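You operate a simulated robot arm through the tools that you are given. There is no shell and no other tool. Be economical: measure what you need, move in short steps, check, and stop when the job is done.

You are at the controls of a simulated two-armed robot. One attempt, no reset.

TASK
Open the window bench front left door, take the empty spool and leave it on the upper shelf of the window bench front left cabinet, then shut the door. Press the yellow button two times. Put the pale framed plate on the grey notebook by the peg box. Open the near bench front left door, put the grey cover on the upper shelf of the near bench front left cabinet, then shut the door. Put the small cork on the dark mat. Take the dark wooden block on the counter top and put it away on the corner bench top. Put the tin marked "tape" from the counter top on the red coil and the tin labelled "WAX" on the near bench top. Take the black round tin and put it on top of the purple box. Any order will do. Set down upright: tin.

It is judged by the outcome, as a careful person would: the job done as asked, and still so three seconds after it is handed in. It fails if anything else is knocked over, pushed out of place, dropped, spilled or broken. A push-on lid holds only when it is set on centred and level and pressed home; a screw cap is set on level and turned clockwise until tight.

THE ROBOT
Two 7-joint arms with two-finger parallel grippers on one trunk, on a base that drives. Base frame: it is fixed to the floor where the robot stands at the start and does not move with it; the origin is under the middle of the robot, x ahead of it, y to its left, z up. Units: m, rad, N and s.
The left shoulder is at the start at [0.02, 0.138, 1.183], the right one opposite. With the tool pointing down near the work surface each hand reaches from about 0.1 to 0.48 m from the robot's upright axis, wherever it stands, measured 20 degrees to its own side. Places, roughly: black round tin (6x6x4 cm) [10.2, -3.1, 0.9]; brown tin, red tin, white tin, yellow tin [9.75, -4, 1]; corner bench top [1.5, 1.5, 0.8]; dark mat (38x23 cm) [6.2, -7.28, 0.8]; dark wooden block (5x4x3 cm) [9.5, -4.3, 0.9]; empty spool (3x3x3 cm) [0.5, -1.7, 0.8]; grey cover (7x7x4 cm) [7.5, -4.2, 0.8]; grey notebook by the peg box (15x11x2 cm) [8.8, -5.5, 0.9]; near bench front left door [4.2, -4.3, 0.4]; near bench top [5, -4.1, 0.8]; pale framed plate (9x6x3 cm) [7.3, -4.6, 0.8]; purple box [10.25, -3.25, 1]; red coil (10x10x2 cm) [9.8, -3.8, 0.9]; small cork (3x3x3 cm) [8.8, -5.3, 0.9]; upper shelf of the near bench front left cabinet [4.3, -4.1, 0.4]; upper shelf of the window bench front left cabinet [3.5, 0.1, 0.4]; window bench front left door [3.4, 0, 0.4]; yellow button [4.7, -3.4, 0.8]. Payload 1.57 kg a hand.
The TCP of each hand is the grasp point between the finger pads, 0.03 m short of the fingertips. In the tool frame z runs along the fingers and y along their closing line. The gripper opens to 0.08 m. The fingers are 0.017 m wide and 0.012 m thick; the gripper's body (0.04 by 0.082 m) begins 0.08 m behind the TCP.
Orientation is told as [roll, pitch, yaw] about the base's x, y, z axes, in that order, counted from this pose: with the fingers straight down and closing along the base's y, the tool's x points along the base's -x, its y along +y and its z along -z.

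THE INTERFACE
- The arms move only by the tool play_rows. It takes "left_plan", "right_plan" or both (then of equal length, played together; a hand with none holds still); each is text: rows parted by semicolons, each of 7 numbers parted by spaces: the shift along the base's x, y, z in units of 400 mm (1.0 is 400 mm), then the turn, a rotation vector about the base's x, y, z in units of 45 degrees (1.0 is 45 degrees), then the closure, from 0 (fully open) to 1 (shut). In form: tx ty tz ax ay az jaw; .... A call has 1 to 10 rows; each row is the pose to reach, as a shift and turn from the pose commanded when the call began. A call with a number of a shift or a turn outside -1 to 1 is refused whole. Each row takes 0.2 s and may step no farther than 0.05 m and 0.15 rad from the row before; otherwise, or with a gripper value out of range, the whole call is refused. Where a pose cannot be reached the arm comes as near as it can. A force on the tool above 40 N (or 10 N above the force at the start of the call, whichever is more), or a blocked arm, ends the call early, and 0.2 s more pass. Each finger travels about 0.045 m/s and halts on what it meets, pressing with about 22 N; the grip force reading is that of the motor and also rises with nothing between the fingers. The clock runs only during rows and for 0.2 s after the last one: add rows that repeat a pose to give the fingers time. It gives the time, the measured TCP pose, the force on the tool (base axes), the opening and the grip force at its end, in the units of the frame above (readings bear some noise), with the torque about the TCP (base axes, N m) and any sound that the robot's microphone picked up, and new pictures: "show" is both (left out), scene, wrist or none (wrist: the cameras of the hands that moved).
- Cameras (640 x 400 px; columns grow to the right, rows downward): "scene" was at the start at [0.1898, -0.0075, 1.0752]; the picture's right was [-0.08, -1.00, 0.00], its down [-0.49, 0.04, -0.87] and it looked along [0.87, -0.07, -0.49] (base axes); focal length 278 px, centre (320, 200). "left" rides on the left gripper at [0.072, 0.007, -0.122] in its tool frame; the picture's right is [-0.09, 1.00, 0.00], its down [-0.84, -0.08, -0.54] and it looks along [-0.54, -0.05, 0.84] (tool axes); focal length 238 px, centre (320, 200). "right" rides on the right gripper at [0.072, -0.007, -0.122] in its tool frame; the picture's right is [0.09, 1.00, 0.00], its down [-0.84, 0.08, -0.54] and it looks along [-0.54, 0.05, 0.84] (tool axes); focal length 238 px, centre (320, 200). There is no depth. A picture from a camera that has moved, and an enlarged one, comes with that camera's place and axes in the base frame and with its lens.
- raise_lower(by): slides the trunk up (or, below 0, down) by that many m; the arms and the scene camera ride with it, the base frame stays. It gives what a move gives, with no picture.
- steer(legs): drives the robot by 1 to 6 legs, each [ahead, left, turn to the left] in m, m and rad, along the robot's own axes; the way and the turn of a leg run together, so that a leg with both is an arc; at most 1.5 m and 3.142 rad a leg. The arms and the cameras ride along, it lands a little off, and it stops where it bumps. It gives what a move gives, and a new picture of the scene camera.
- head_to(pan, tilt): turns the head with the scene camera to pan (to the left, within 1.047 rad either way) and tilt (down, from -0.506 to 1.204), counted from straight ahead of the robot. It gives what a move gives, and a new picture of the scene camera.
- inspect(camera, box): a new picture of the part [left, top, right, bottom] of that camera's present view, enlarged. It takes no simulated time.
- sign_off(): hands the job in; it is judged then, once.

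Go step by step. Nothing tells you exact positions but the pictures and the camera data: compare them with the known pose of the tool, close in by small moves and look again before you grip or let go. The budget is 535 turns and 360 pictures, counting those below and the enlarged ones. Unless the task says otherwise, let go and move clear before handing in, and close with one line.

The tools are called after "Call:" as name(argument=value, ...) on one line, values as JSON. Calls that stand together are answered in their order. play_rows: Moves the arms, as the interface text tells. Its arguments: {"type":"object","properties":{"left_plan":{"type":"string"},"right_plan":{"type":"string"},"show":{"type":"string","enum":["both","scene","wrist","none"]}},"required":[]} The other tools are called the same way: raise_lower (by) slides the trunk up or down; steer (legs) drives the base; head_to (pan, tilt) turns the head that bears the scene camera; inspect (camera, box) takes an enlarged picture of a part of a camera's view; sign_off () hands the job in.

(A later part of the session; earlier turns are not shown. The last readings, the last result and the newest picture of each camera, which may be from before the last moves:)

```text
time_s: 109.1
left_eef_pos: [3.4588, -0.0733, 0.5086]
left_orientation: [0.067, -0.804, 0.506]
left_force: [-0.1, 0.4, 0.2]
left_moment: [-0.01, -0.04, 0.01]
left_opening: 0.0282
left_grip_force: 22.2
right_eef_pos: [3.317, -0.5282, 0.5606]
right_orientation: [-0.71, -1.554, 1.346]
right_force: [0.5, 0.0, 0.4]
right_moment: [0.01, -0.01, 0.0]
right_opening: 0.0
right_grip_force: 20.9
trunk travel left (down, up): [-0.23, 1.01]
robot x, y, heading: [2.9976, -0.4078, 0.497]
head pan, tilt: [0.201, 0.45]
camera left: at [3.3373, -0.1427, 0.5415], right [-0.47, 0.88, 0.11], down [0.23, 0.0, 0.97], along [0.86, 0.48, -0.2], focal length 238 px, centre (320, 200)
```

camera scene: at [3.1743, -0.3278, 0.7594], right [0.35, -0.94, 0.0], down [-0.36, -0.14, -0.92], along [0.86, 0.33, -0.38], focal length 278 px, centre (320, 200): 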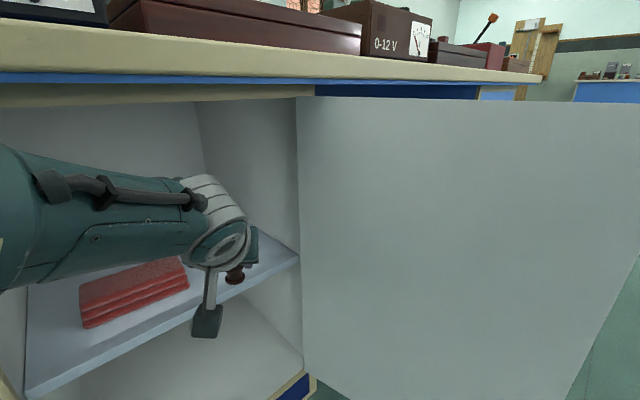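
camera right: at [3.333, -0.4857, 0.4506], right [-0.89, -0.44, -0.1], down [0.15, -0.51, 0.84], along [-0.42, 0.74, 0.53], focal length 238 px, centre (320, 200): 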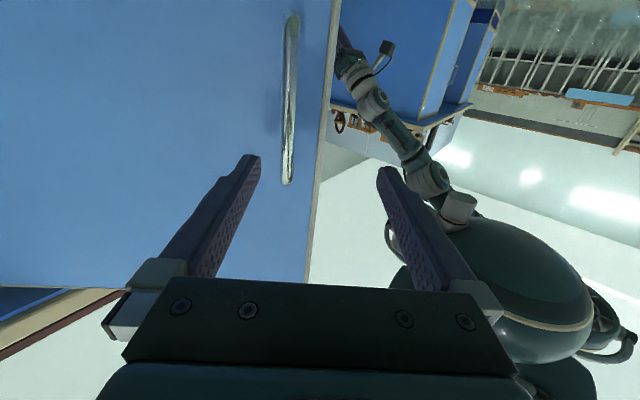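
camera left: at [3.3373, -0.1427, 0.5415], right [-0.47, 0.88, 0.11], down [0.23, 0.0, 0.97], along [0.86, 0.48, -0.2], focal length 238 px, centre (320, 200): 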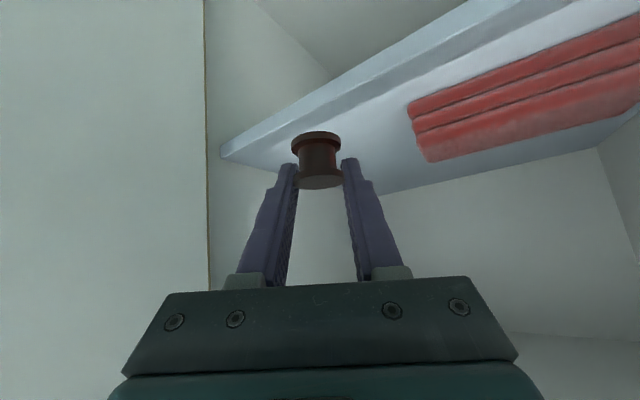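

Call:
steer(legs=[[0.06, 0.025, 0]])

Call:
play_rows(left_plan="0 0 0 0 0 0 1", show="wrist")

```text
time_s: 110.1
left_eef_pos: [3.4989, -0.0217, 0.51]
left_orientation: [0.065, -0.805, 0.508]
left_force: [0.4, 0.0, 0.9]
left_moment: [0.02, 0.03, -0.03]
left_opening: 0.0281
left_grip_force: 22.4
right_eef_pos: [3.3574, -0.477, 0.5612]
right_orientation: [-0.691, -1.555, 1.324]
right_force: [-0.3, -0.3, 0.7]
right_moment: [0.0, -0.03, -0.01]
right_opening: 0.0
right_grip_force: 21.6
trunk travel left (down, up): [-0.23, 1.01]
robot x, y, heading: [3.0395, -0.3605, 0.499]
head pan, tilt: [0.201, 0.45]
camera scene: at [3.2133, -0.2739, 0.7575], right [0.39, -0.92, 0.0], down [-0.37, -0.16, -0.92], along [0.84, 0.36, -0.4], focal length 278 px, centre (320, 200)
```

scene: 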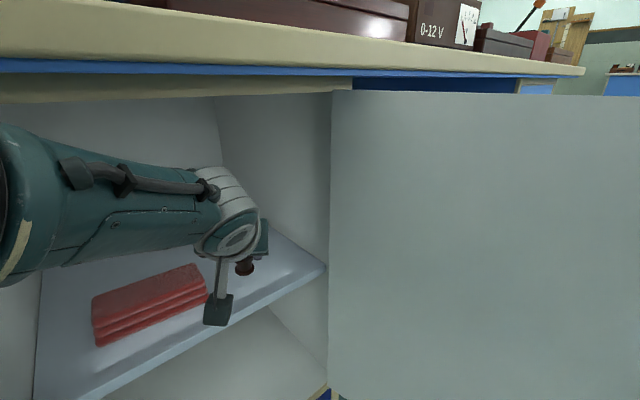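

```text
time_s: 110.5
left_eef_pos: [3.4965, -0.0168, 0.5086]
left_orientation: [0.072, -0.804, 0.51]
left_force: [0.3, -0.6, -0.6]
left_moment: [-0.01, 0.0, 0.04]
left_opening: 0.0281
left_grip_force: 21.9
right_eef_pos: [3.3581, -0.4789, 0.5609]
right_orientation: [-0.69, -1.554, 1.325]
right_force: [0.7, 0.0, -0.3]
right_moment: [0.05, 0.0, -0.02]
right_opening: 0.0001
right_grip_force: 21.0
trunk travel left (down, up): [-0.23, 1.01]
robot x, y, heading: [3.0418, -0.3555, 0.497]
head pan, tilt: [0.201, 0.45]
camera left: at [3.3763, -0.0869, 0.5408], right [-0.47, 0.87, 0.12], down [0.23, -0.01, 0.97], along [0.85, 0.49, -0.2], focal length 238 px, centre (320, 200)
```

left: 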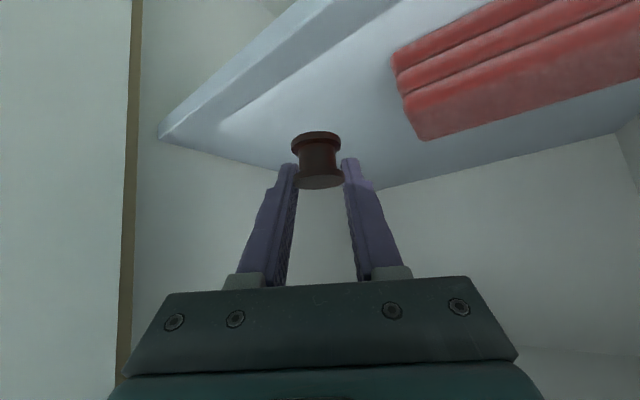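

The shelf front edge lies a bit deeper than I took it, its top about z 0.43. I lower 2 cm and go 4.5 cm deeper.

Call:
raise_lower(by=-0.018)

Call:
steer(legs=[[0.037, 0.022, 0]])

Call:
play_rows(left_plan="0 0 0 0 0 0 1", show="wrist")

```text
time_s: 111.1
left_eef_pos: [3.497, -0.0138, 0.4907]
left_orientation: [0.073, -0.804, 0.51]
left_force: [-0.1, 0.5, -0.2]
left_moment: [0.0, -0.01, -0.01]
left_opening: 0.0283
left_grip_force: 22.2
right_eef_pos: [3.3575, -0.4775, 0.5431]
right_orientation: [-0.708, -1.556, 1.345]
right_force: [0.6, 0.6, 0.5]
right_moment: [0.01, -0.01, 0.01]
right_opening: 0.0001
right_grip_force: 21.1
trunk travel left (down, up): [-0.212, 1.028]
robot x, y, heading: [3.0407, -0.3587, 0.503]
head pan, tilt: [0.201, 0.45]
```

```text
time_s: 112.0
left_eef_pos: [3.5171, 0.0197, 0.4904]
left_orientation: [0.072, -0.804, 0.511]
left_force: [0.5, 0.0, 0.4]
left_moment: [0.03, -0.02, 0.01]
left_opening: 0.0279
left_grip_force: 22.6
right_eef_pos: [3.3783, -0.4415, 0.5439]
right_orientation: [-0.663, -1.556, 1.295]
right_force: [-0.4, 0.1, -0.8]
right_moment: [0.0, 0.0, 0.02]
right_opening: 0.0
right_grip_force: 21.5
trunk travel left (down, up): [-0.212, 1.028]
robot x, y, heading: [3.0639, -0.318, 0.499]
head pan, tilt: [0.201, 0.45]
camera scene: at [3.2315, -0.2326, 0.7385], right [0.46, -0.89, 0.0], down [-0.36, -0.19, -0.91], along [0.81, 0.42, -0.41], focal length 278 px, centre (320, 200)
```

scene: 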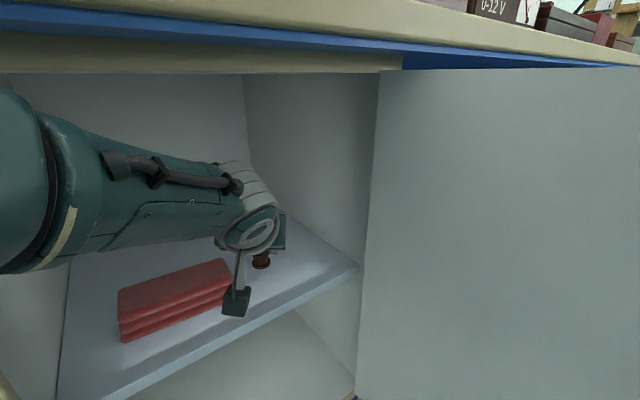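

```text
time_s: 112.4
left_eef_pos: [3.5176, 0.022, 0.49]
left_orientation: [0.075, -0.803, 0.512]
left_force: [0.1, -0.4, -0.5]
left_moment: [0.03, -0.03, 0.01]
left_opening: 0.0282
left_grip_force: 21.8
right_eef_pos: [3.3791, -0.443, 0.5417]
right_orientation: [-0.677, -1.555, 1.311]
right_force: [-0.5, -0.4, 0.0]
right_moment: [0.02, 0.0, 0.01]
right_opening: 0.0001
right_grip_force: 21.5
trunk travel left (down, up): [-0.212, 1.028]
robot x, y, heading: [3.0611, -0.3241, 0.494]
head pan, tilt: [0.201, 0.45]
camera left: at [3.3974, -0.0485, 0.5225], right [-0.48, 0.87, 0.12], down [0.23, -0.01, 0.97], along [0.85, 0.49, -0.2], focal length 238 px, centre (320, 200)
```

left: 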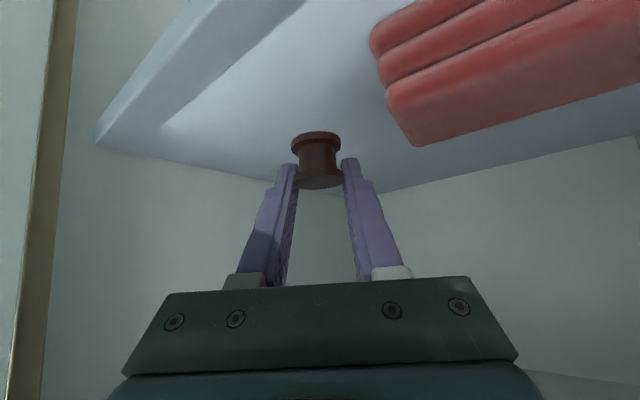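

The head seems to be pressing on the left elbow (its pan isn't where it was sent). I turn it back.

Call:
head_to(pan=-0.15, tilt=0.5)

Call:
play_rows(left_plan="0 0 0 0 0 0 1", show="wrist")

```text
time_s: 113.2
left_eef_pos: [3.5177, 0.0252, 0.4905]
left_orientation: [0.077, -0.804, 0.511]
left_force: [-0.1, 0.1, 0.0]
left_moment: [0.0, -0.04, 0.01]
left_opening: 0.0285
left_grip_force: 21.9
right_eef_pos: [3.3799, -0.4432, 0.5415]
right_orientation: [-0.693, -1.556, 1.326]
right_force: [0.1, -0.2, -0.1]
right_moment: [0.02, 0.01, -0.01]
right_opening: 0.0
right_grip_force: 21.4
trunk travel left (down, up): [-0.212, 1.028]
robot x, y, heading: [3.06, -0.3168, 0.493]
head pan, tilt: [-0.15, 0.499]
camera scene: at [3.2238, -0.2179, 0.7374], right [0.6, -0.8, 0.0], down [-0.34, -0.25, -0.91], along [0.72, 0.55, -0.42], focal length 278 px, centre (320, 200)
```

scene: 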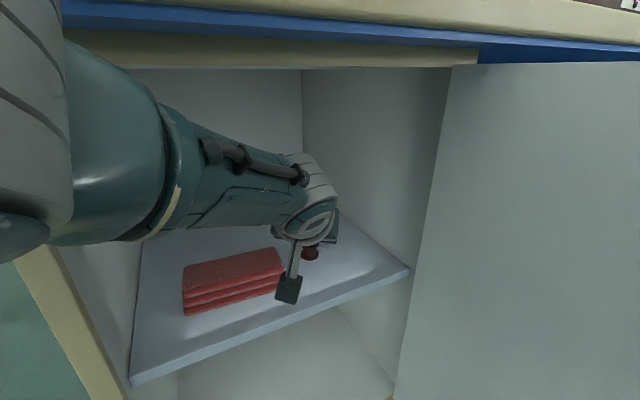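

```text
time_s: 113.6
left_eef_pos: [3.5179, 0.024, 0.4908]
left_orientation: [0.076, -0.805, 0.512]
left_force: [0.6, -0.3, -0.8]
left_moment: [0.01, 0.0, -0.01]
left_opening: 0.0283
left_grip_force: 21.9
right_eef_pos: [3.3793, -0.4404, 0.5434]
right_orientation: [-0.69, -1.555, 1.323]
right_force: [-0.7, -1.0, 0.7]
right_moment: [-0.01, 0.03, -0.01]
right_opening: 0.0
right_grip_force: 20.6
trunk travel left (down, up): [-0.212, 1.028]
robot x, y, heading: [3.0632, -0.3219, 0.494]
head pan, tilt: [-0.15, 0.499]
camera left: at [3.3982, -0.0475, 0.5231], right [-0.48, 0.87, 0.12], down [0.23, -0.01, 0.97], along [0.85, 0.49, -0.19], focal length 238 px, centre (320, 200)
```

left: 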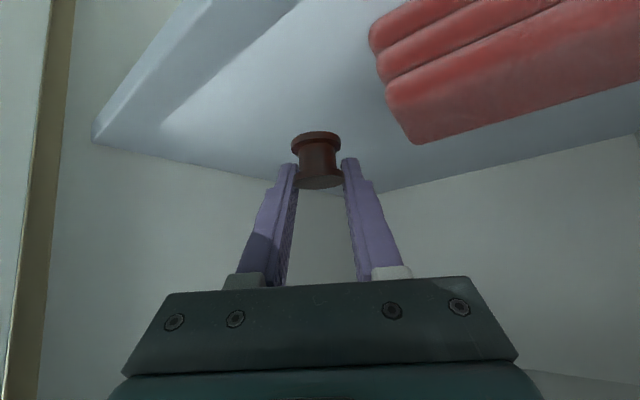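

Call:
raise_lower(by=-0.025)

Call:
play_rows(left_plan="0 0 0 0 0 0 1", show="both")

```text
time_s: 114.3
left_eef_pos: [3.5173, 0.0236, 0.4652]
left_orientation: [0.078, -0.806, 0.513]
left_force: [0.9, 0.1, 0.0]
left_moment: [-0.02, 0.03, 0.0]
left_opening: 0.0281
left_grip_force: 21.8
right_eef_pos: [3.379, -0.4395, 0.5176]
right_orientation: [-0.693, -1.557, 1.328]
right_force: [0.2, -0.1, 0.7]
right_moment: [0.01, -0.02, 0.02]
right_opening: 0.0001
right_grip_force: 21.0
trunk travel left (down, up): [-0.187, 1.053]
robot x, y, heading: [3.0636, -0.3209, 0.497]
head pan, tilt: [-0.15, 0.499]
```

```text
time_s: 114.7
left_eef_pos: [3.5173, 0.0242, 0.4664]
left_orientation: [0.078, -0.805, 0.513]
left_force: [-0.1, -0.3, -0.1]
left_moment: [-0.02, 0.0, 0.02]
left_opening: 0.0284
left_grip_force: 21.2
right_eef_pos: [3.3795, -0.4415, 0.5177]
right_orientation: [-0.688, -1.553, 1.322]
right_force: [-0.2, 0.0, 0.2]
right_moment: [0.01, 0.01, 0.0]
right_opening: 0.0
right_grip_force: 21.0
trunk travel left (down, up): [-0.187, 1.053]
robot x, y, heading: [3.0626, -0.3184, 0.492]
head pan, tilt: [-0.15, 0.499]
camera scene: at [3.2242, -0.2188, 0.7118], right [0.59, -0.8, 0.0], down [-0.34, -0.25, -0.9], along [0.73, 0.54, -0.43], focal length 278 px, centre (320, 200)
camera left: at [3.398, -0.0469, 0.4981], right [-0.48, 0.87, 0.12], down [0.23, -0.01, 0.97], along [0.85, 0.49, -0.19], focal length 238 px, centre (320, 200)
```

scene: 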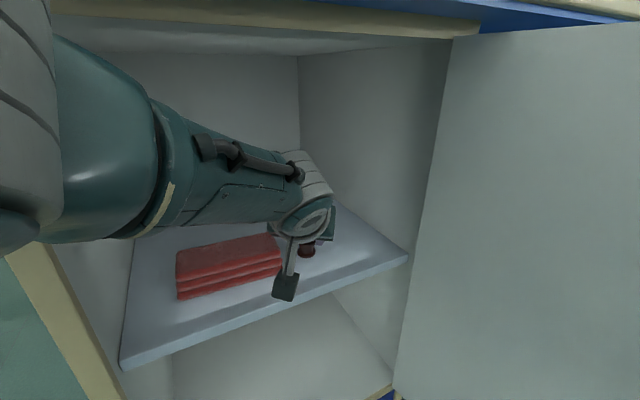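
left: 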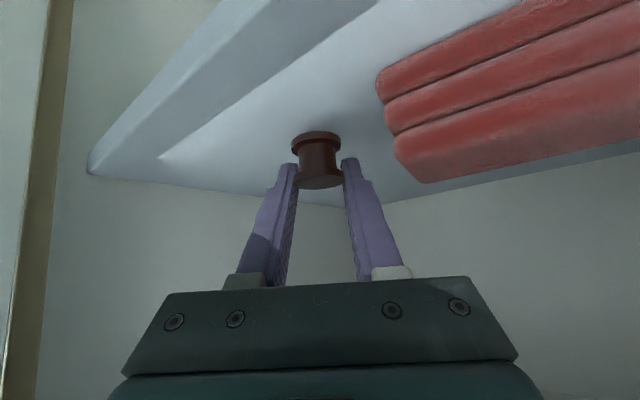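

Call:
raise_lower(by=-0.014)

Call:
play_rows(left_plan="0 0 0 0 0 0 1", show="wrist")

```text
time_s: 115.4
left_eef_pos: [3.5171, 0.0253, 0.4534]
left_orientation: [0.081, -0.804, 0.511]
left_force: [-3.8, -0.9, 10.8]
left_moment: [-0.18, 0.14, -0.03]
left_opening: 0.0282
left_grip_force: 22.0
right_eef_pos: [3.3791, -0.4403, 0.5044]
right_orientation: [-0.685, -1.557, 1.315]
right_force: [-0.7, 0.0, -0.6]
right_moment: [0.0, -0.02, 0.02]
right_opening: 0.0
right_grip_force: 20.9
trunk travel left (down, up): [-0.173, 1.067]
robot x, y, heading: [3.059, -0.3188, 0.499]
head pan, tilt: [-0.15, 0.499]
```

```text
time_s: 115.8
left_eef_pos: [3.5192, 0.0263, 0.4529]
left_orientation: [0.077, -0.806, 0.511]
left_force: [-2.2, -1.7, 13.4]
left_moment: [-0.2, 0.19, 0.03]
left_opening: 0.0282
left_grip_force: 22.5
right_eef_pos: [3.3807, -0.4404, 0.5042]
right_orientation: [-0.702, -1.559, 1.335]
right_force: [-1.1, -0.5, -0.2]
right_moment: [0.04, 0.0, 0.0]
right_opening: 0.0
right_grip_force: 21.0
trunk travel left (down, up): [-0.173, 1.067]
robot x, y, heading: [3.0625, -0.3195, 0.497]
head pan, tilt: [-0.15, 0.499]
camera left: at [3.3988, -0.0457, 0.4849], right [-0.48, 0.87, 0.12], down [0.23, -0.01, 0.97], along [0.85, 0.49, -0.19], focal length 238 px, centre (320, 200)
```

left: 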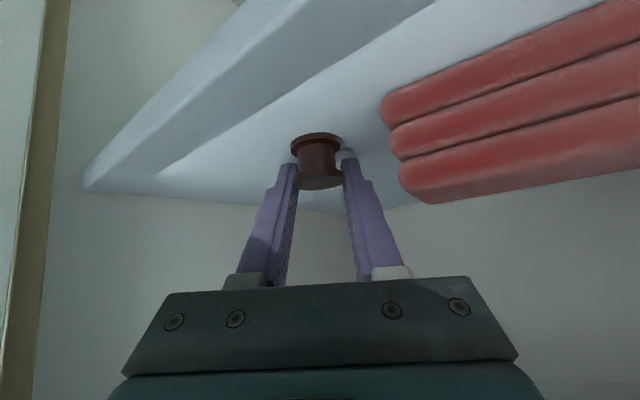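

Contact: the spool is on the shelf. I open a little, then lift away.

Call:
play_rows(left_plan="0 0 0 0 0 0 0.6; 0 0 0 0 0 0 0.45; 0 0 0 0 0 0 0.4; 0 0 0 0 0 0 0.4", show="none")

Call:
raise_lower(by=0.045)

Call:
play_rows(left_plan="0 0 0 0 0 0 0.4", show="wrist")

```text
time_s: 116.8
left_eef_pos: [3.5157, 0.0304, 0.4528]
left_orientation: [0.082, -0.806, 0.511]
left_force: [-12.0, 1.7, 24.8]
left_moment: [-0.15, -0.23, -0.01]
left_opening: 0.0384
left_grip_force: 0.1
right_eef_pos: [3.3781, -0.4374, 0.5039]
right_orientation: [-0.564, -1.56, 1.197]
right_force: [-0.5, -0.4, 0.8]
right_moment: [0.01, 0.01, -0.01]
right_opening: 0.0001
right_grip_force: 21.2
trunk travel left (down, up): [-0.173, 1.067]
robot x, y, heading: [3.0628, -0.3219, 0.492]
head pan, tilt: [-0.15, 0.499]
```

```text
time_s: 117.6
left_eef_pos: [3.5164, 0.0244, 0.4958]
left_orientation: [0.078, -0.803, 0.514]
left_force: [-0.6, -0.9, -0.1]
left_moment: [0.0, -0.01, 0.0]
left_opening: 0.0479
left_grip_force: 0.1
right_eef_pos: [3.3789, -0.441, 0.5483]
right_orientation: [-0.695, -1.556, 1.329]
right_force: [0.1, -0.7, 0.0]
right_moment: [-0.01, -0.02, -0.01]
right_opening: 0.0004
right_grip_force: 21.6
trunk travel left (down, up): [-0.218, 1.022]
robot x, y, heading: [3.0643, -0.3209, 0.496]
head pan, tilt: [-0.15, 0.499]
```

```text
time_s: 118.0
left_eef_pos: [3.5166, 0.0273, 0.4963]
left_orientation: [0.078, -0.803, 0.512]
left_force: [0.5, -0.5, 0.1]
left_moment: [0.03, 0.02, -0.01]
left_opening: 0.0479
left_grip_force: 0.1
right_eef_pos: [3.3791, -0.4408, 0.5486]
right_orientation: [-0.694, -1.555, 1.327]
right_force: [0.2, 1.2, -0.5]
right_moment: [0.0, 0.01, 0.02]
right_opening: 0.0001
right_grip_force: 21.2
trunk travel left (down, up): [-0.218, 1.022]
robot x, y, heading: [3.0612, -0.322, 0.492]
head pan, tilt: [-0.15, 0.499]
camera left: at [3.3977, -0.0454, 0.5289], right [-0.48, 0.87, 0.12], down [0.23, -0.01, 0.97], along [0.85, 0.5, -0.19], focal length 238 px, centre (320, 200)
```

left: 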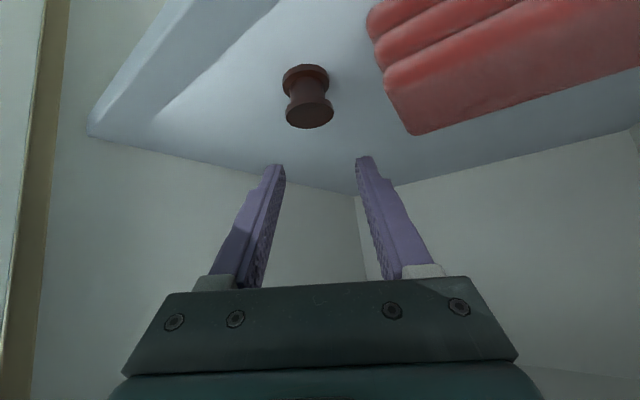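

The spool stands on the shelf. I back out the way I came and look.

Call:
steer(legs=[[-0.19, -0.07, 0], [-0.12, 0, 0]])

Call:
head_to(pan=0.1, tilt=0.5)

```text
time_s: 120.5
left_eef_pos: [3.2778, -0.1829, 0.4981]
left_orientation: [0.081, -0.807, 0.514]
left_force: [0.2, 0.2, 0.5]
left_moment: [-0.01, -0.02, -0.01]
left_opening: 0.0481
left_grip_force: 0.1
right_eef_pos: [3.1403, -0.6502, 0.5486]
right_orientation: [-0.757, -1.558, 1.388]
right_force: [0.1, -0.3, -0.5]
right_moment: [0.01, 0.03, 0.03]
right_opening: 0.0
right_grip_force: 21.7
trunk travel left (down, up): [-0.218, 1.022]
robot x, y, heading: [2.822, -0.5328, 0.498]
head pan, tilt: [-0.15, 0.499]
camera scene: at [2.9874, -0.4312, 0.7415], right [0.56, -0.83, 0.0], down [-0.36, -0.25, -0.9], along [0.74, 0.5, -0.44], focal length 278 px, centre (320, 200)
```

scene: 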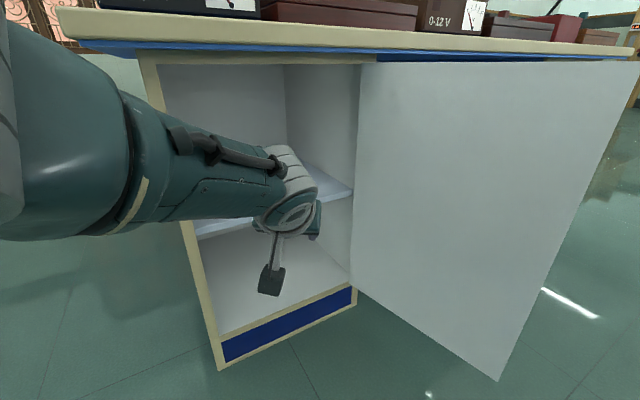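

```text
time_s: 121.3
left_eef_pos: [3.277, -0.1799, 0.4961]
left_orientation: [0.082, -0.804, 0.516]
left_force: [1.3, 0.5, 0.2]
left_moment: [-0.02, 0.0, 0.02]
left_opening: 0.048
left_grip_force: 0.0
right_eef_pos: [3.1399, -0.6504, 0.5492]
right_orientation: [-0.719, -1.558, 1.354]
right_force: [0.2, -0.3, 0.4]
right_moment: [-0.01, -0.08, -0.01]
right_opening: 0.0
right_grip_force: 21.1
trunk travel left (down, up): [-0.218, 1.022]
robot x, y, heading: [2.8201, -0.5273, 0.495]
head pan, tilt: [0.099, 0.499]
camera scene: at [2.9864, -0.4324, 0.7388], right [0.56, -0.83, 0.0], down [-0.39, -0.26, -0.88], along [0.73, 0.49, -0.47], focal length 278 px, centre (320, 200)
```

scene: 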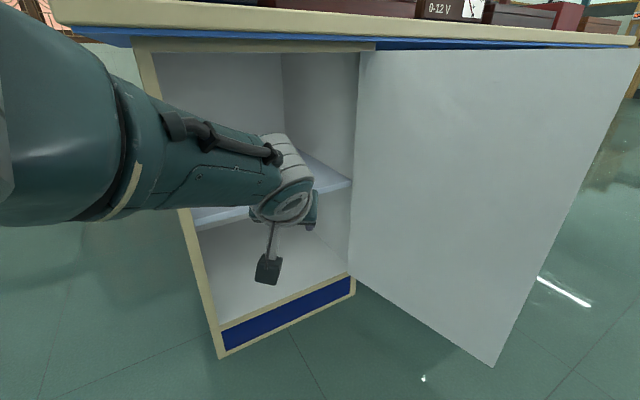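

Now I restore the left arm to its normal pose (tool down), since its elbow crowds the head.

Call:
play_rows(left_plan="-0.03 0.005 -0.02 -0.06 0.112 0 0.4; -0.08 0.01 -0.04 -0.12 0.224 0 0.4; -0.14 0.015 -0.06 -0.18 0.336 0 0.4; -0.2 0.02 -0.08 -0.24 0.448 0 0.4; -0.27 0.03 -0.1 -0.3 0.56 0 0.4; -0.34 0.04 -0.13 -0.36 0.672 0 0.4; -0.41 0.05 -0.15 -0.42 0.784 0 0.4; -0.475 0.055 -0.175 -0.48 0.896 0 0.4; -0.475 0.055 -0.175 -0.48 0.896 0 0.4", show="none")

Call:
head_to(pan=0.2, tilt=0.5)

```text
time_s: 123.3
left_eef_pos: [3.1047, -0.1534, 0.4171]
left_orientation: [0.094, -0.004, 0.508]
left_force: [-0.1, 0.3, -0.5]
left_moment: [0.0, -0.02, -0.02]
left_opening: 0.048
left_grip_force: 0.0
left hand out of reach, approached as far as the arm can: row 2, 3, 4, 5, 6, 7, 8, 9
right_eef_pos: [3.1391, -0.6507, 0.5484]
right_orientation: [-0.73, -1.556, 1.363]
right_force: [-0.3, -0.1, 0.6]
right_moment: [0.0, 0.0, -0.02]
right_opening: 0.0
right_grip_force: 21.0
trunk travel left (down, up): [-0.218, 1.022]
robot x, y, heading: [2.8242, -0.5273, 0.494]
head pan, tilt: [0.099, 0.499]
```

```text
time_s: 123.9
left_eef_pos: [3.1055, -0.1542, 0.4161]
left_orientation: [0.097, -0.004, 0.509]
left_force: [-0.1, 0.2, 0.2]
left_moment: [0.02, 0.0, 0.0]
left_opening: 0.0481
left_grip_force: 0.1
right_eef_pos: [3.14, -0.6501, 0.549]
right_orientation: [-0.723, -1.556, 1.355]
right_force: [-0.2, 0.0, 0.5]
right_moment: [-0.03, -0.01, 0.01]
right_opening: 0.0
right_grip_force: 22.0
trunk travel left (down, up): [-0.218, 1.022]
robot x, y, heading: [2.8211, -0.5314, 0.497]
head pan, tilt: [0.201, 0.499]
camera scene: at [2.9805, -0.425, 0.7375], right [0.64, -0.77, 0.0], down [-0.37, -0.31, -0.88], along [0.67, 0.56, -0.48], focal length 278 px, centre (320, 200)
```

scene: 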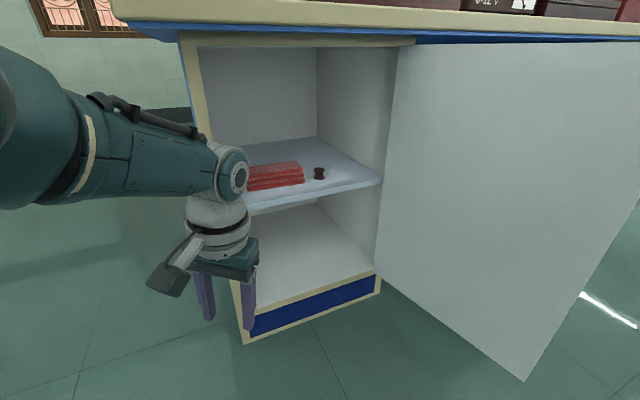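

Spool and packet both sit properly. Next I go to the outside of the door to push it shut.

Call:
steer(legs=[[0, 0, 0.62], [-0.15, 0, 0], [0, -0.53, 0]])

Call:
head_to(pan=-0.2, tilt=0.6)

```text
time_s: 129.7
left_eef_pos: [3.24, -0.4274, 0.4168]
left_orientation: [0.096, -0.006, 1.126]
left_force: [0.1, 0.1, -0.3]
left_moment: [0.0, -0.01, 0.0]
left_opening: 0.0479
left_grip_force: 0.1
right_eef_pos: [3.5574, -0.8125, 0.55]
right_orientation: [-0.705, -1.557, 1.956]
right_force: [0.4, 0.4, -0.4]
right_moment: [0.01, -0.02, 0.01]
right_opening: 0.0
right_grip_force: 20.9
trunk travel left (down, up): [-0.218, 1.022]
robot x, y, heading: [3.2327, -0.8997, 1.112]
head pan, tilt: [0.201, 0.499]
camera scene: at [3.2964, -0.7211, 0.7375], right [0.97, -0.25, 0.0], down [-0.12, -0.46, -0.88], along [0.22, 0.85, -0.48], focal length 278 px, centre (320, 200)
```

scene: 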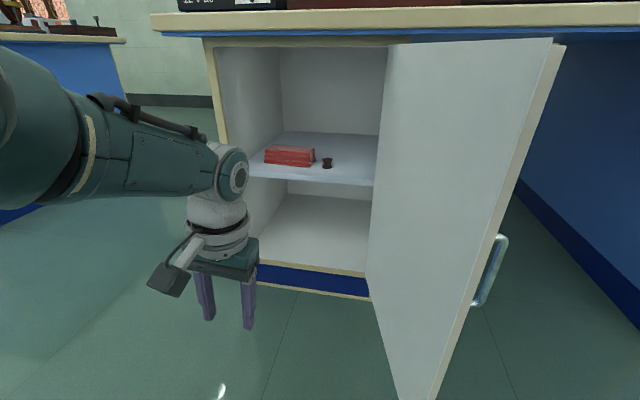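

```text
time_s: 130.5
left_eef_pos: [3.2404, -0.4277, 0.4171]
left_orientation: [0.097, -0.005, 1.127]
left_force: [0.3, 0.1, -0.6]
left_moment: [0.02, 0.01, 0.05]
left_opening: 0.0483
left_grip_force: 0.2
right_eef_pos: [3.5573, -0.8133, 0.5497]
right_orientation: [-0.711, -1.556, 1.961]
right_force: [-0.7, -0.1, -1.0]
right_moment: [-0.01, -0.01, -0.03]
right_opening: 0.0
right_grip_force: 21.1
trunk travel left (down, up): [-0.218, 1.022]
robot x, y, heading: [3.2291, -0.8943, 1.114]
head pan, tilt: [-0.201, 0.6]
camera scene: at [3.3274, -0.7392, 0.7284], right [0.79, -0.61, 0.0], down [-0.34, -0.45, -0.83], along [0.5, 0.65, -0.56], focal length 278 px, centre (320, 200)
```

scene: 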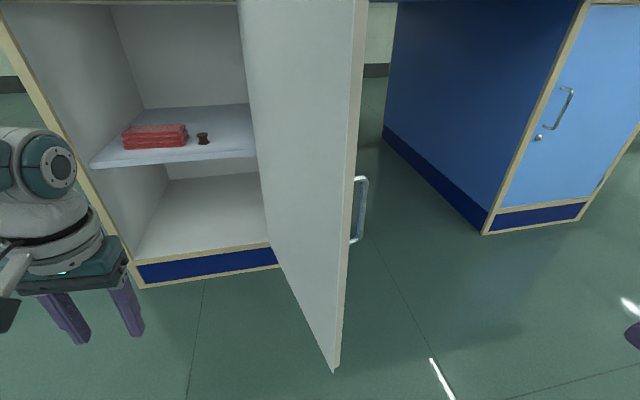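

Door stands about 99° open, its edge about 0.45 m ahead. I move the left hand out of its sweep and the right hand forward along the door's outer side.

Call:
play_rows(left_plan="-0.08 -0.02 0 0 0 0 0.4; -0.16 -0.05 0 0 0 0 0.4; -0.24 -0.08 0 0 0 0 0.4; -0.32 -0.11 0 0 0 0 0.4; -0.4 -0.14 0 0 0 0 0.4; -0.4 -0.14 0 0 0 0 0.4; -0.4 -0.14 0 0 0 0 0.4; -0.4 -0.14 0 0 0 0 0.4", right_plan="0.045 0.09 0 0 0 0 1; 0.09 0.18 0 0 0 0 1; 0.135 0.27 0 0 0 0 1; 0.18 0.36 0 0 0 0 1; 0.225 0.45 0 0 0 0 1; 0.27 0.54 0 0 0 0 1; 0.315 0.63 0 0 0 0 1; 0.36 0.72 0 0 0 0 1", show="scene")

```text
time_s: 132.3
left_eef_pos: [3.0959, -0.4096, 0.3668]
left_orientation: [0.097, -0.006, 1.126]
left_force: [0.4, 0.2, 1.3]
left_moment: [-0.04, 0.0, -0.02]
left_opening: 0.0482
left_grip_force: 0.1
left hand out of reach, approached as far as the arm can: row 1, 2, 3, 4, 5, 6, 7, 8
right_eef_pos: [3.7017, -0.5246, 0.5487]
right_orientation: [-0.864, -1.557, 2.115]
right_force: [-0.2, 0.9, -1.2]
right_moment: [-0.01, 0.02, -0.01]
right_opening: 0.0
right_grip_force: 20.7
trunk travel left (down, up): [-0.218, 1.022]
robot x, y, heading: [3.2307, -0.8981, 1.114]
head pan, tilt: [-0.201, 0.6]
camera scene: at [3.3281, -0.7377, 0.7287], right [0.79, -0.61, 0.0], down [-0.34, -0.45, -0.83], along [0.5, 0.65, -0.56], focal length 278 px, centre (320, 200)
```

scene: 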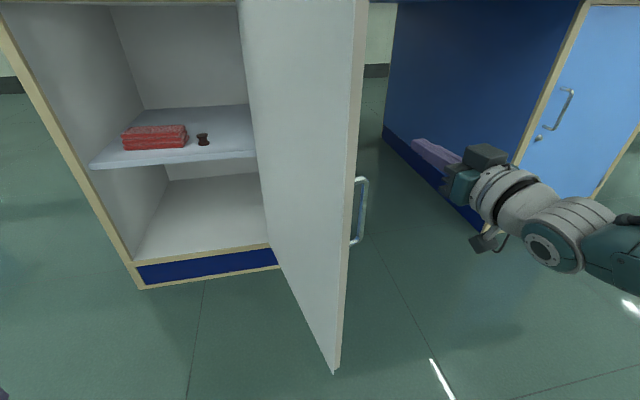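

Call:
play_rows(right_plan="-0.09 0.044 0 0 0 0 1; -0.18 0.088 0 0 0 0 1; -0.25 0.122 0 0 0 0 1; -0.3 0.147 0 0 0 0 1; -0.35 0.171 0 0 0 0 1; -0.4 0.196 0 0 0 0 1; -0.45 0.22 0 0 0 0 1; -0.5 0.25 0 0 0 0 1; -0.55 0.285 0 0 0 0 1; -0.6 0.32 0 0 0 0 1", show="scene")

```text
time_s: 134.5
left_eef_pos: [3.093, -0.4169, 0.3643]
left_orientation: [0.097, -0.001, 1.123]
left_force: [0.2, -0.2, 0.5]
left_moment: [-0.01, -0.01, 0.03]
left_opening: 0.0479
left_grip_force: 0.0
right_eef_pos: [3.4826, -0.4171, 0.5439]
right_orientation: [-0.959, -1.532, 2.202]
right_force: [-5.8, -10.8, -7.3]
right_moment: [0.43, -0.32, 0.16]
right_opening: 0.0
right_grip_force: 21.4
right hand out of reach, approached as far as the arm can: row 10
trunk travel left (down, up): [-0.218, 1.022]
robot x, y, heading: [3.2295, -0.8978, 1.119]
head pan, tilt: [-0.201, 0.6]
camera scene: at [3.3254, -0.7434, 0.7275], right [0.79, -0.61, 0.0], down [-0.35, -0.45, -0.82], along [0.5, 0.65, -0.57], focal length 278 px, centre (320, 200)
```

scene: 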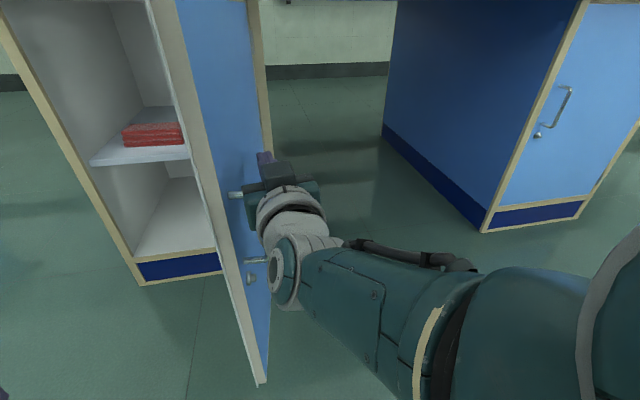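

The door is at about 65°. I take the hand off, shift the base left, and will then push the door shut from the front.

Call:
play_rows(right_plan="0.1 -0.05 0 0 0 0 1; 0.2 -0.1 0 0 0 0 1; 0.3 -0.15 0 0 0 0 1; 0.26 -0.24 0 0 0 0 1; 0.22 -0.34 0 0 0 0 1; 0.18 -0.44 0 0 0 0 1; 0.14 -0.54 0 0 0 0 1", show="none")

Call:
steer(legs=[[0, 0.3, 0]])

```text
time_s: 134.8
left_eef_pos: [3.0935, -0.4205, 0.3651]
left_orientation: [0.094, -0.003, 1.124]
left_force: [0.2, 0.0, 0.5]
left_moment: [-0.01, 0.04, -0.03]
left_opening: 0.0479
left_grip_force: 0.0
right_eef_pos: [3.4932, -0.4226, 0.5407]
right_orientation: [-0.624, -1.523, 1.853]
right_force: [-10.7, -23.2, 3.3]
right_moment: [-0.29, 0.19, 0.28]
right_opening: 0.0
right_grip_force: 21.8
trunk travel left (down, up): [-0.218, 1.022]
robot x, y, heading: [3.2276, -0.8926, 1.116]
head pan, tilt: [-0.201, 0.6]
stopped in row 1 (right hand): the force on the tool passed its limit at 52 N (the readings are from after the stop); the commanded pose is now the measured one
```

```text
time_s: 136.8
left_eef_pos: [2.8337, -0.2806, 0.3672]
left_orientation: [0.094, -0.006, 1.123]
left_force: [-0.3, 0.4, -0.2]
left_moment: [0.0, 0.0, -0.01]
left_opening: 0.048
left_grip_force: 0.0
right_eef_pos: [3.2337, -0.2839, 0.5467]
right_orientation: [-0.781, -1.533, 2.005]
right_force: [0.1, 0.6, -1.5]
right_moment: [-0.01, 0.0, 0.02]
right_opening: 0.0001
right_grip_force: 21.4
trunk travel left (down, up): [-0.218, 1.022]
robot x, y, heading: [2.963, -0.7722, 1.117]
head pan, tilt: [-0.201, 0.6]
camera scene: at [3.0631, -0.6091, 0.7284], right [0.79, -0.61, 0.0], down [-0.35, -0.45, -0.83], along [0.51, 0.65, -0.56], focal length 278 px, centre (320, 200)
```

scene: 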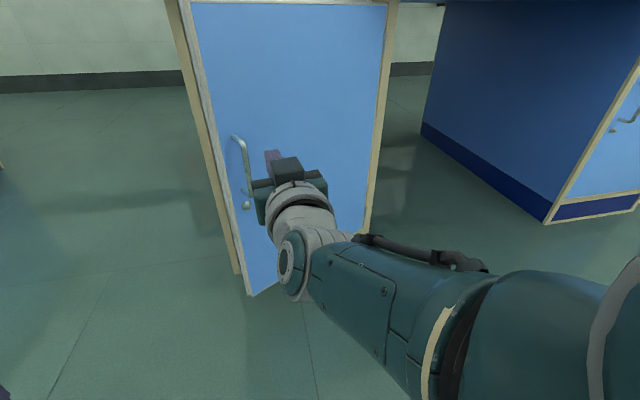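

The base shift itself carried the door most of the way. I now drive forward with the hand against the door to close it.

Call:
steer(legs=[[0.2, 0, 0]])

```text
time_s: 138.4
left_eef_pos: [2.9211, -0.1023, 0.3658]
left_orientation: [0.094, -0.007, 1.122]
left_force: [-0.8, 0.0, 0.2]
left_moment: [0.01, 0.02, -0.01]
left_opening: 0.048
left_grip_force: 0.1
right_eef_pos: [3.3219, -0.1055, 0.5472]
right_orientation: [-0.784, -1.532, 2.005]
right_force: [0.3, -0.3, 0.2]
right_moment: [-0.02, 0.02, 0.02]
right_opening: 0.0
right_grip_force: 21.4
trunk travel left (down, up): [-0.218, 1.022]
robot x, y, heading: [3.0499, -0.5859, 1.114]
head pan, tilt: [-0.201, 0.6]
camera scene: at [3.1505, -0.4309, 0.7283], right [0.79, -0.61, 0.0], down [-0.35, -0.45, -0.82], along [0.51, 0.65, -0.57], focal length 278 px, centre (320, 200)
```

scene: 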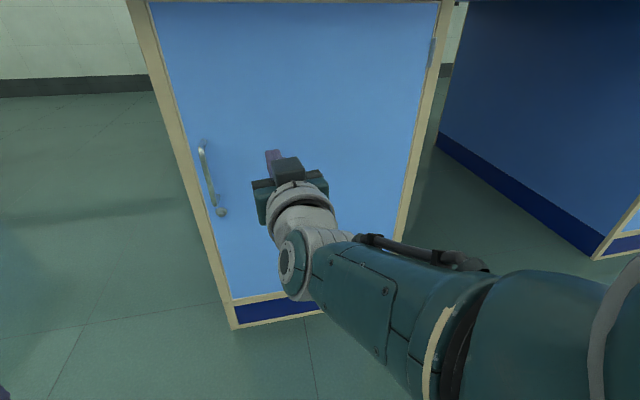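

Door looks almost shut; I press it home with the arm.

Call:
play_rows(right_plan="0.03 0.06 0 0 0 0 1; 0.045 0.09 0 0 0 0 1; 0.06 0.12 0 0 0 0 1; 0.07 0.14 0 0 0 0 1; 0.08 0.16 0 0 0 0 1; 0.09 0.18 0 0 0 0 1; 0.1 0.2 0 0 0 0 1", show="scene")

```text
time_s: 140.0
left_eef_pos: [2.9205, -0.1028, 0.3664]
left_orientation: [0.093, -0.007, 1.122]
left_force: [0.9, 0.1, 0.3]
left_moment: [0.0, 0.03, 0.02]
left_opening: 0.0479
left_grip_force: 0.0
right_eef_pos: [3.3511, -0.0844, 0.5724]
right_orientation: [-0.79, -1.533, 2.015]
right_force: [0.3, 0.8, 0.5]
right_moment: [0.05, 0.03, 0.01]
right_opening: 0.0
right_grip_force: 21.0
right hand out of reach, approached as far as the arm can: row 1, 2, 3, 4, 5, 6, 7
trunk travel left (down, up): [-0.218, 1.022]
robot x, y, heading: [3.0551, -0.5899, 1.113]
head pan, tilt: [-0.201, 0.6]
camera scene: at [3.1508, -0.4304, 0.7284], right [0.79, -0.61, 0.0], down [-0.35, -0.45, -0.83], along [0.51, 0.65, -0.56], focal length 278 px, centre (320, 200)
```

scene: 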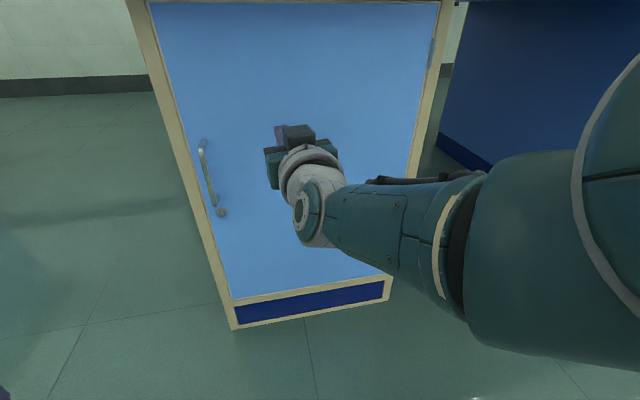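

Call:
steer(legs=[[0.07, 0, 0]])

Call:
inspect(camera="scene", box=[100, 0, 340, 150])

```text
time_s: 141.0
left_eef_pos: [2.9442, -0.0604, 0.3663]
left_orientation: [0.094, -0.009, 1.119]
left_force: [-0.2, 0.0, -0.1]
left_moment: [-0.04, -0.01, 0.01]
left_opening: 0.0483
left_grip_force: 0.1
right_eef_pos: [3.3691, -0.0477, 0.5703]
right_orientation: [-1.112, -1.539, 2.33]
right_force: [-5.4, -17.1, 4.9]
right_moment: [0.16, -0.12, -0.21]
right_opening: 0.0
right_grip_force: 21.3
trunk travel left (down, up): [-0.218, 1.022]
robot x, y, heading: [3.074, -0.545, 1.11]
head pan, tilt: [-0.201, 0.6]
stopped in leg 1: the force on the tool passed its limit at 172 N (the readings are from after the stop); the commanded pose is now the measured one
camera scene: at [3.1721, -0.3898, 0.7276], right [0.79, -0.61, 0.0], down [-0.35, -0.45, -0.82], along [0.51, 0.65, -0.57], focal length 278 px, centre (320, 200)
```

scene: 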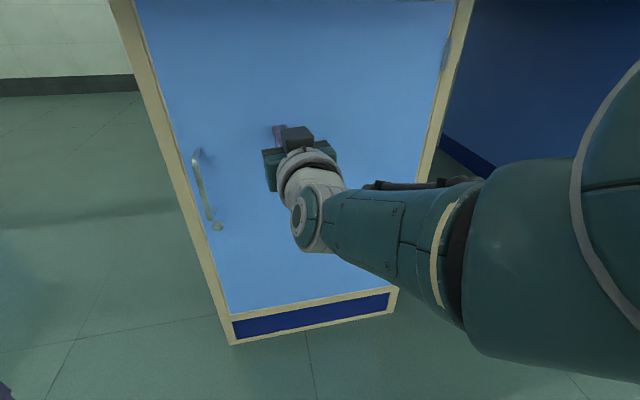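

```text
2.67 times, centred on (220, 75) of scene
camera zoom: at [3.1721, -0.3898, 0.7276], right [0.79, -0.61, 0.0], down [-0.35, -0.45, -0.82], along [0.51, 0.65, -0.57], focal length 741 px, centre (587, 533)
```

zoom: 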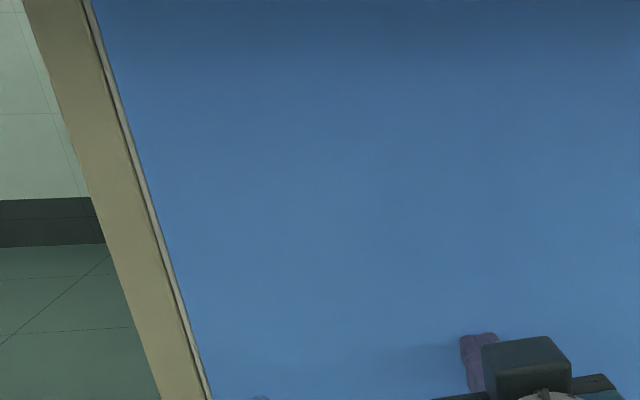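

The door is shut flush. I back away, raise the trunk and bring the right hand back to the tool-down pose.

Call:
steer(legs=[[-0.45, 0, 0]])

Call:
raise_lower(by=0.4)

Call:
play_rows(right_plan="-0.03 -0.06 0 -0.16 0.08 0 0; -0.06 -0.12 0 -0.32 0.16 0 0; -0.09 -0.18 0 -0.48 0.24 0 0; -0.12 -0.24 0 -0.64 0.32 0 0; -0.13 -0.26 0 -0.8 0.4 0 0; -0.14 -0.28 0 -0.896 0.445 0 0", show="none")

Call:
play_rows(right_plan="0 0 -0.05 -0.16 0.08 0 0; 0 0 -0.1 -0.32 0.16 0 0; 0 0 -0.15 -0.48 0.24 0 0; 0 0 -0.2 -0.64 0.32 0 0; 0 0 -0.25 -0.8 0.4 0 0; 0 0 -0.3 -0.86 0.43 0 0", show="scene")

```text
time_s: 143.7
left_eef_pos: [2.7478, -0.4534, 0.3687]
left_orientation: [0.095, -0.013, 1.121]
left_force: [0.4, 0.8, 0.6]
left_moment: [-0.03, 0.0, 0.01]
left_opening: 0.0478
left_grip_force: 0.0
right_eef_pos: [3.1732, -0.4398, 0.5735]
right_orientation: [-1.243, -1.542, 2.464]
right_force: [-0.2, 0.2, 0.0]
right_moment: [0.0, -0.02, 0.02]
right_opening: 0.0001
right_grip_force: 21.6
trunk travel left (down, up): [-0.218, 1.022]
robot x, y, heading: [2.8751, -0.9409, 1.112]
head pan, tilt: [-0.201, 0.6]
camera scene: at [2.9753, -0.7846, 0.7284], right [0.79, -0.61, 0.0], down [-0.35, -0.45, -0.83], along [0.51, 0.65, -0.56], focal length 278 px, centre (320, 200)
```

scene: 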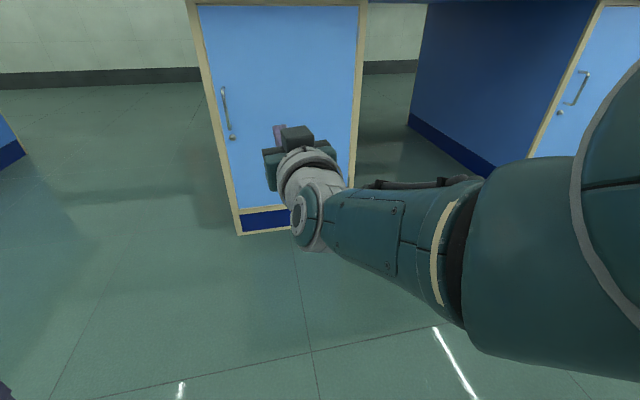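

```text
time_s: 147.6
left_eef_pos: [2.7468, -0.4552, 0.7683]
left_orientation: [0.094, -0.015, 1.121]
left_force: [0.0, -0.6, -0.2]
left_moment: [0.0, -0.02, 0.0]
left_opening: 0.0483
left_grip_force: 0.1
right_eef_pos: [3.1724, -0.4399, 0.9741]
right_orientation: [-1.235, -1.54, 2.457]
right_force: [0.6, -0.2, 0.3]
right_moment: [-0.01, 0.0, 0.0]
right_opening: 0.0
right_grip_force: 21.3
trunk travel left (down, up): [-0.618, 0.622]
robot x, y, heading: [2.876, -0.9434, 1.112]
head pan, tilt: [-0.201, 0.6]
```

```text
time_s: 149.2
left_eef_pos: [2.7469, -0.4552, 0.7671]
left_orientation: [0.095, -0.014, 1.121]
left_force: [0.2, 0.2, -0.6]
left_moment: [0.0, 0.02, 0.0]
left_opening: 0.0479
left_grip_force: 0.0
right_eef_pos: [3.1523, -0.5657, 0.9606]
right_orientation: [-0.056, -0.77, 1.223]
right_force: [-0.6, -0.4, -0.1]
right_moment: [-0.01, 0.0, -0.02]
right_opening: 0.0803
right_grip_force: 0.1
right hand out of reach, approached as far as the arm can: row 1
trunk travel left (down, up): [-0.618, 0.622]
robot x, y, heading: [2.8781, -0.9431, 1.109]
head pan, tilt: [-0.201, 0.6]
stopped in row 6 (right hand): the arm was blocked; the commanded pose is now the measured one
```

```text
time_s: 150.6
left_eef_pos: [2.7463, -0.4544, 0.7694]
left_orientation: [0.095, -0.016, 1.122]
left_force: [1.5, -0.3, 0.4]
left_moment: [0.04, 0.01, 0.04]
left_opening: 0.0478
left_grip_force: 0.1
right_eef_pos: [3.14, -0.5948, 0.8508]
right_orientation: [0.035, -0.017, 1.185]
right_force: [0.6, -0.8, 1.1]
right_moment: [0.0, -0.02, 0.01]
right_opening: 0.0798
right_grip_force: 0.1
right hand out of reach, approached as far as the arm can: row 5, 6
trunk travel left (down, up): [-0.618, 0.622]
robot x, y, heading: [2.8773, -0.9426, 1.107]
head pan, tilt: [-0.201, 0.6]
camera scene: at [2.9751, -0.7849, 1.1284], right [0.79, -0.61, 0.0], down [-0.35, -0.45, -0.82], along [0.51, 0.65, -0.57], focal length 278 px, centre (320, 200)
```

scene: 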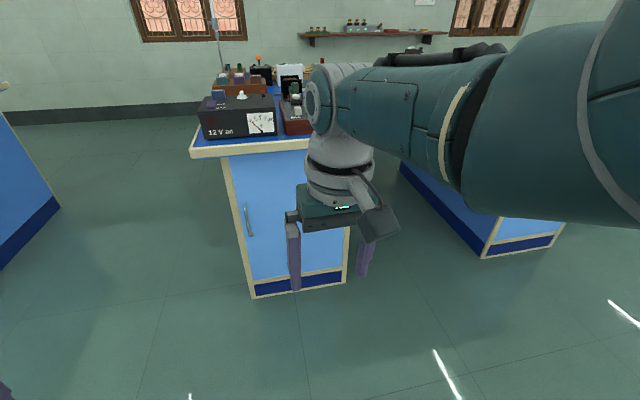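

Next the button near (4.7, -3.4). I turn that way and look.

Call:
play_rows(right_plan="0.05 -0.025 0 -0.02 0.01 -0.05 0; 0.1 -0.05 0 -0.03 0.02 -0.1 0; 0.15 -0.075 0 -0.03 0.02 -0.1 0; 0.2 -0.1 0 -0.03 0.02 -0.1 0; 0.24 -0.12 0 -0.03 0.02 -0.1 0", left_plan="0.05 -0.025 0.02 0 0 0 0; 0.1 -0.05 0.05 0 0 0 0; 0.15 -0.075 0.08 0 0 0 0; 0.2 -0.1 0.1 0 0 0 0; 0.25 -0.12 0.12 0 0 0 0", show="none")

Call:
head_to(pan=0, tilt=0.35)

Call:
steer(legs=[[0, 0, -2.0]])

```text
time_s: 151.8
left_eef_pos: [2.863, -0.4695, 0.7971]
left_orientation: [0.094, -0.011, 1.121]
left_force: [0.3, 0.0, 0.1]
left_moment: [0.0, 0.03, 0.0]
left_opening: 0.0799
left_grip_force: 0.1
left hand out of reach, approached as far as the arm can: row 1, 2, 3, 4, 5
right_eef_pos: [3.2354, -0.6425, 0.8515]
right_orientation: [0.037, 0.011, 1.106]
right_force: [0.3, 0.4, 0.0]
right_moment: [-0.02, -0.01, -0.01]
right_opening: 0.0798
right_grip_force: 0.2
trunk travel left (down, up): [-0.618, 0.622]
robot x, y, heading: [2.8789, -0.9419, 1.113]
head pan, tilt: [-0.201, 0.6]
```

```text
time_s: 152.5
left_eef_pos: [2.861, -0.4707, 0.7958]
left_orientation: [0.094, -0.012, 1.12]
left_force: [-0.3, 0.2, -0.7]
left_moment: [-0.04, -0.02, 0.0]
left_opening: 0.08
left_grip_force: 0.1
right_eef_pos: [3.2362, -0.6425, 0.853]
right_orientation: [0.039, 0.011, 1.109]
right_force: [0.3, 1.1, -0.2]
right_moment: [-0.02, 0.0, -0.01]
right_opening: 0.0801
right_grip_force: 0.0
trunk travel left (down, up): [-0.618, 0.622]
robot x, y, heading: [2.8762, -0.9442, 1.113]
head pan, tilt: [0.0, 0.351]
camera scene: at [2.9623, -0.7712, 1.1511], right [0.9, -0.44, 0.0], down [-0.15, -0.31, -0.94], along [0.42, 0.84, -0.34], focal length 278 px, centre (320, 200)
```

scene: 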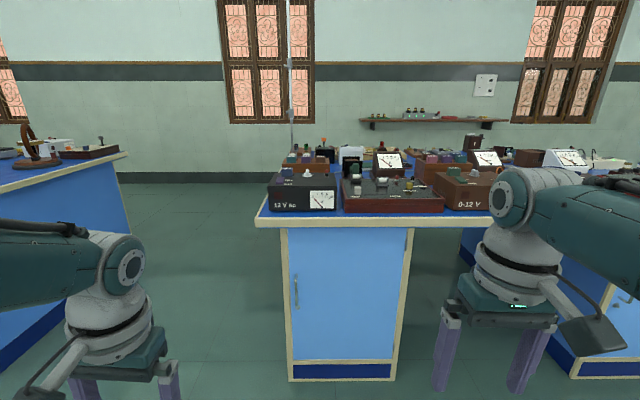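

```text
time_s: 157.7
left_eef_pos: [3.3176, -1.1173, 0.7965]
left_orientation: [0.095, -0.013, -0.858]
left_force: [-0.8, -0.9, -0.1]
left_moment: [-0.02, 0.0, 0.0]
left_opening: 0.08
left_grip_force: 0.0
right_eef_pos: [3.0116, -1.3928, 0.8514]
right_orientation: [0.037, 0.013, -0.872]
right_force: [-0.7, 0.6, 0.1]
right_moment: [-0.02, -0.02, -0.01]
right_opening: 0.0798
right_grip_force: 0.2
trunk travel left (down, up): [-0.618, 0.622]
robot x, y, heading: [2.8815, -0.9454, -0.866]
head pan, tilt: [0.0, 0.351]
camera scene: at [3.0015, -1.0914, 1.1511], right [-0.76, -0.65, 0.0], down [-0.22, 0.26, -0.94], along [0.61, -0.72, -0.34], focal length 278 px, centre (320, 200)
```

scene: 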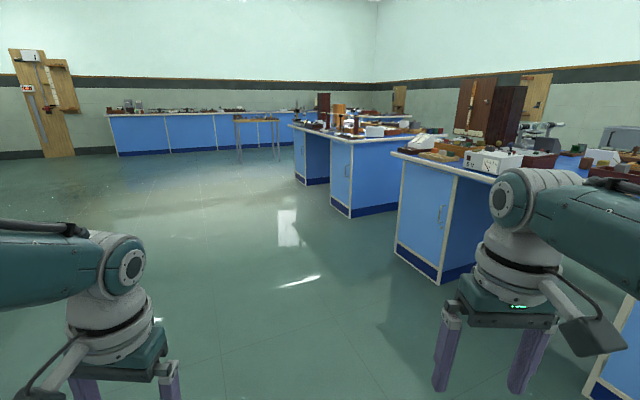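

Call:
inspect(camera="scene", box=[230, 60, 550, 260])

```text
2.00 times, centred on (390, 160) of scene
camera zoom: at [3.0015, -1.0914, 1.1511], right [-0.76, -0.65, 0.0], down [-0.22, 0.26, -0.94], along [0.61, -0.72, -0.34], focal length 556 px, centre (180, 280)
```

zoom: 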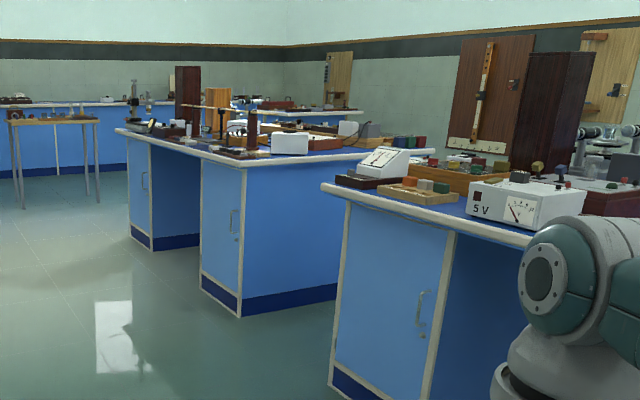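

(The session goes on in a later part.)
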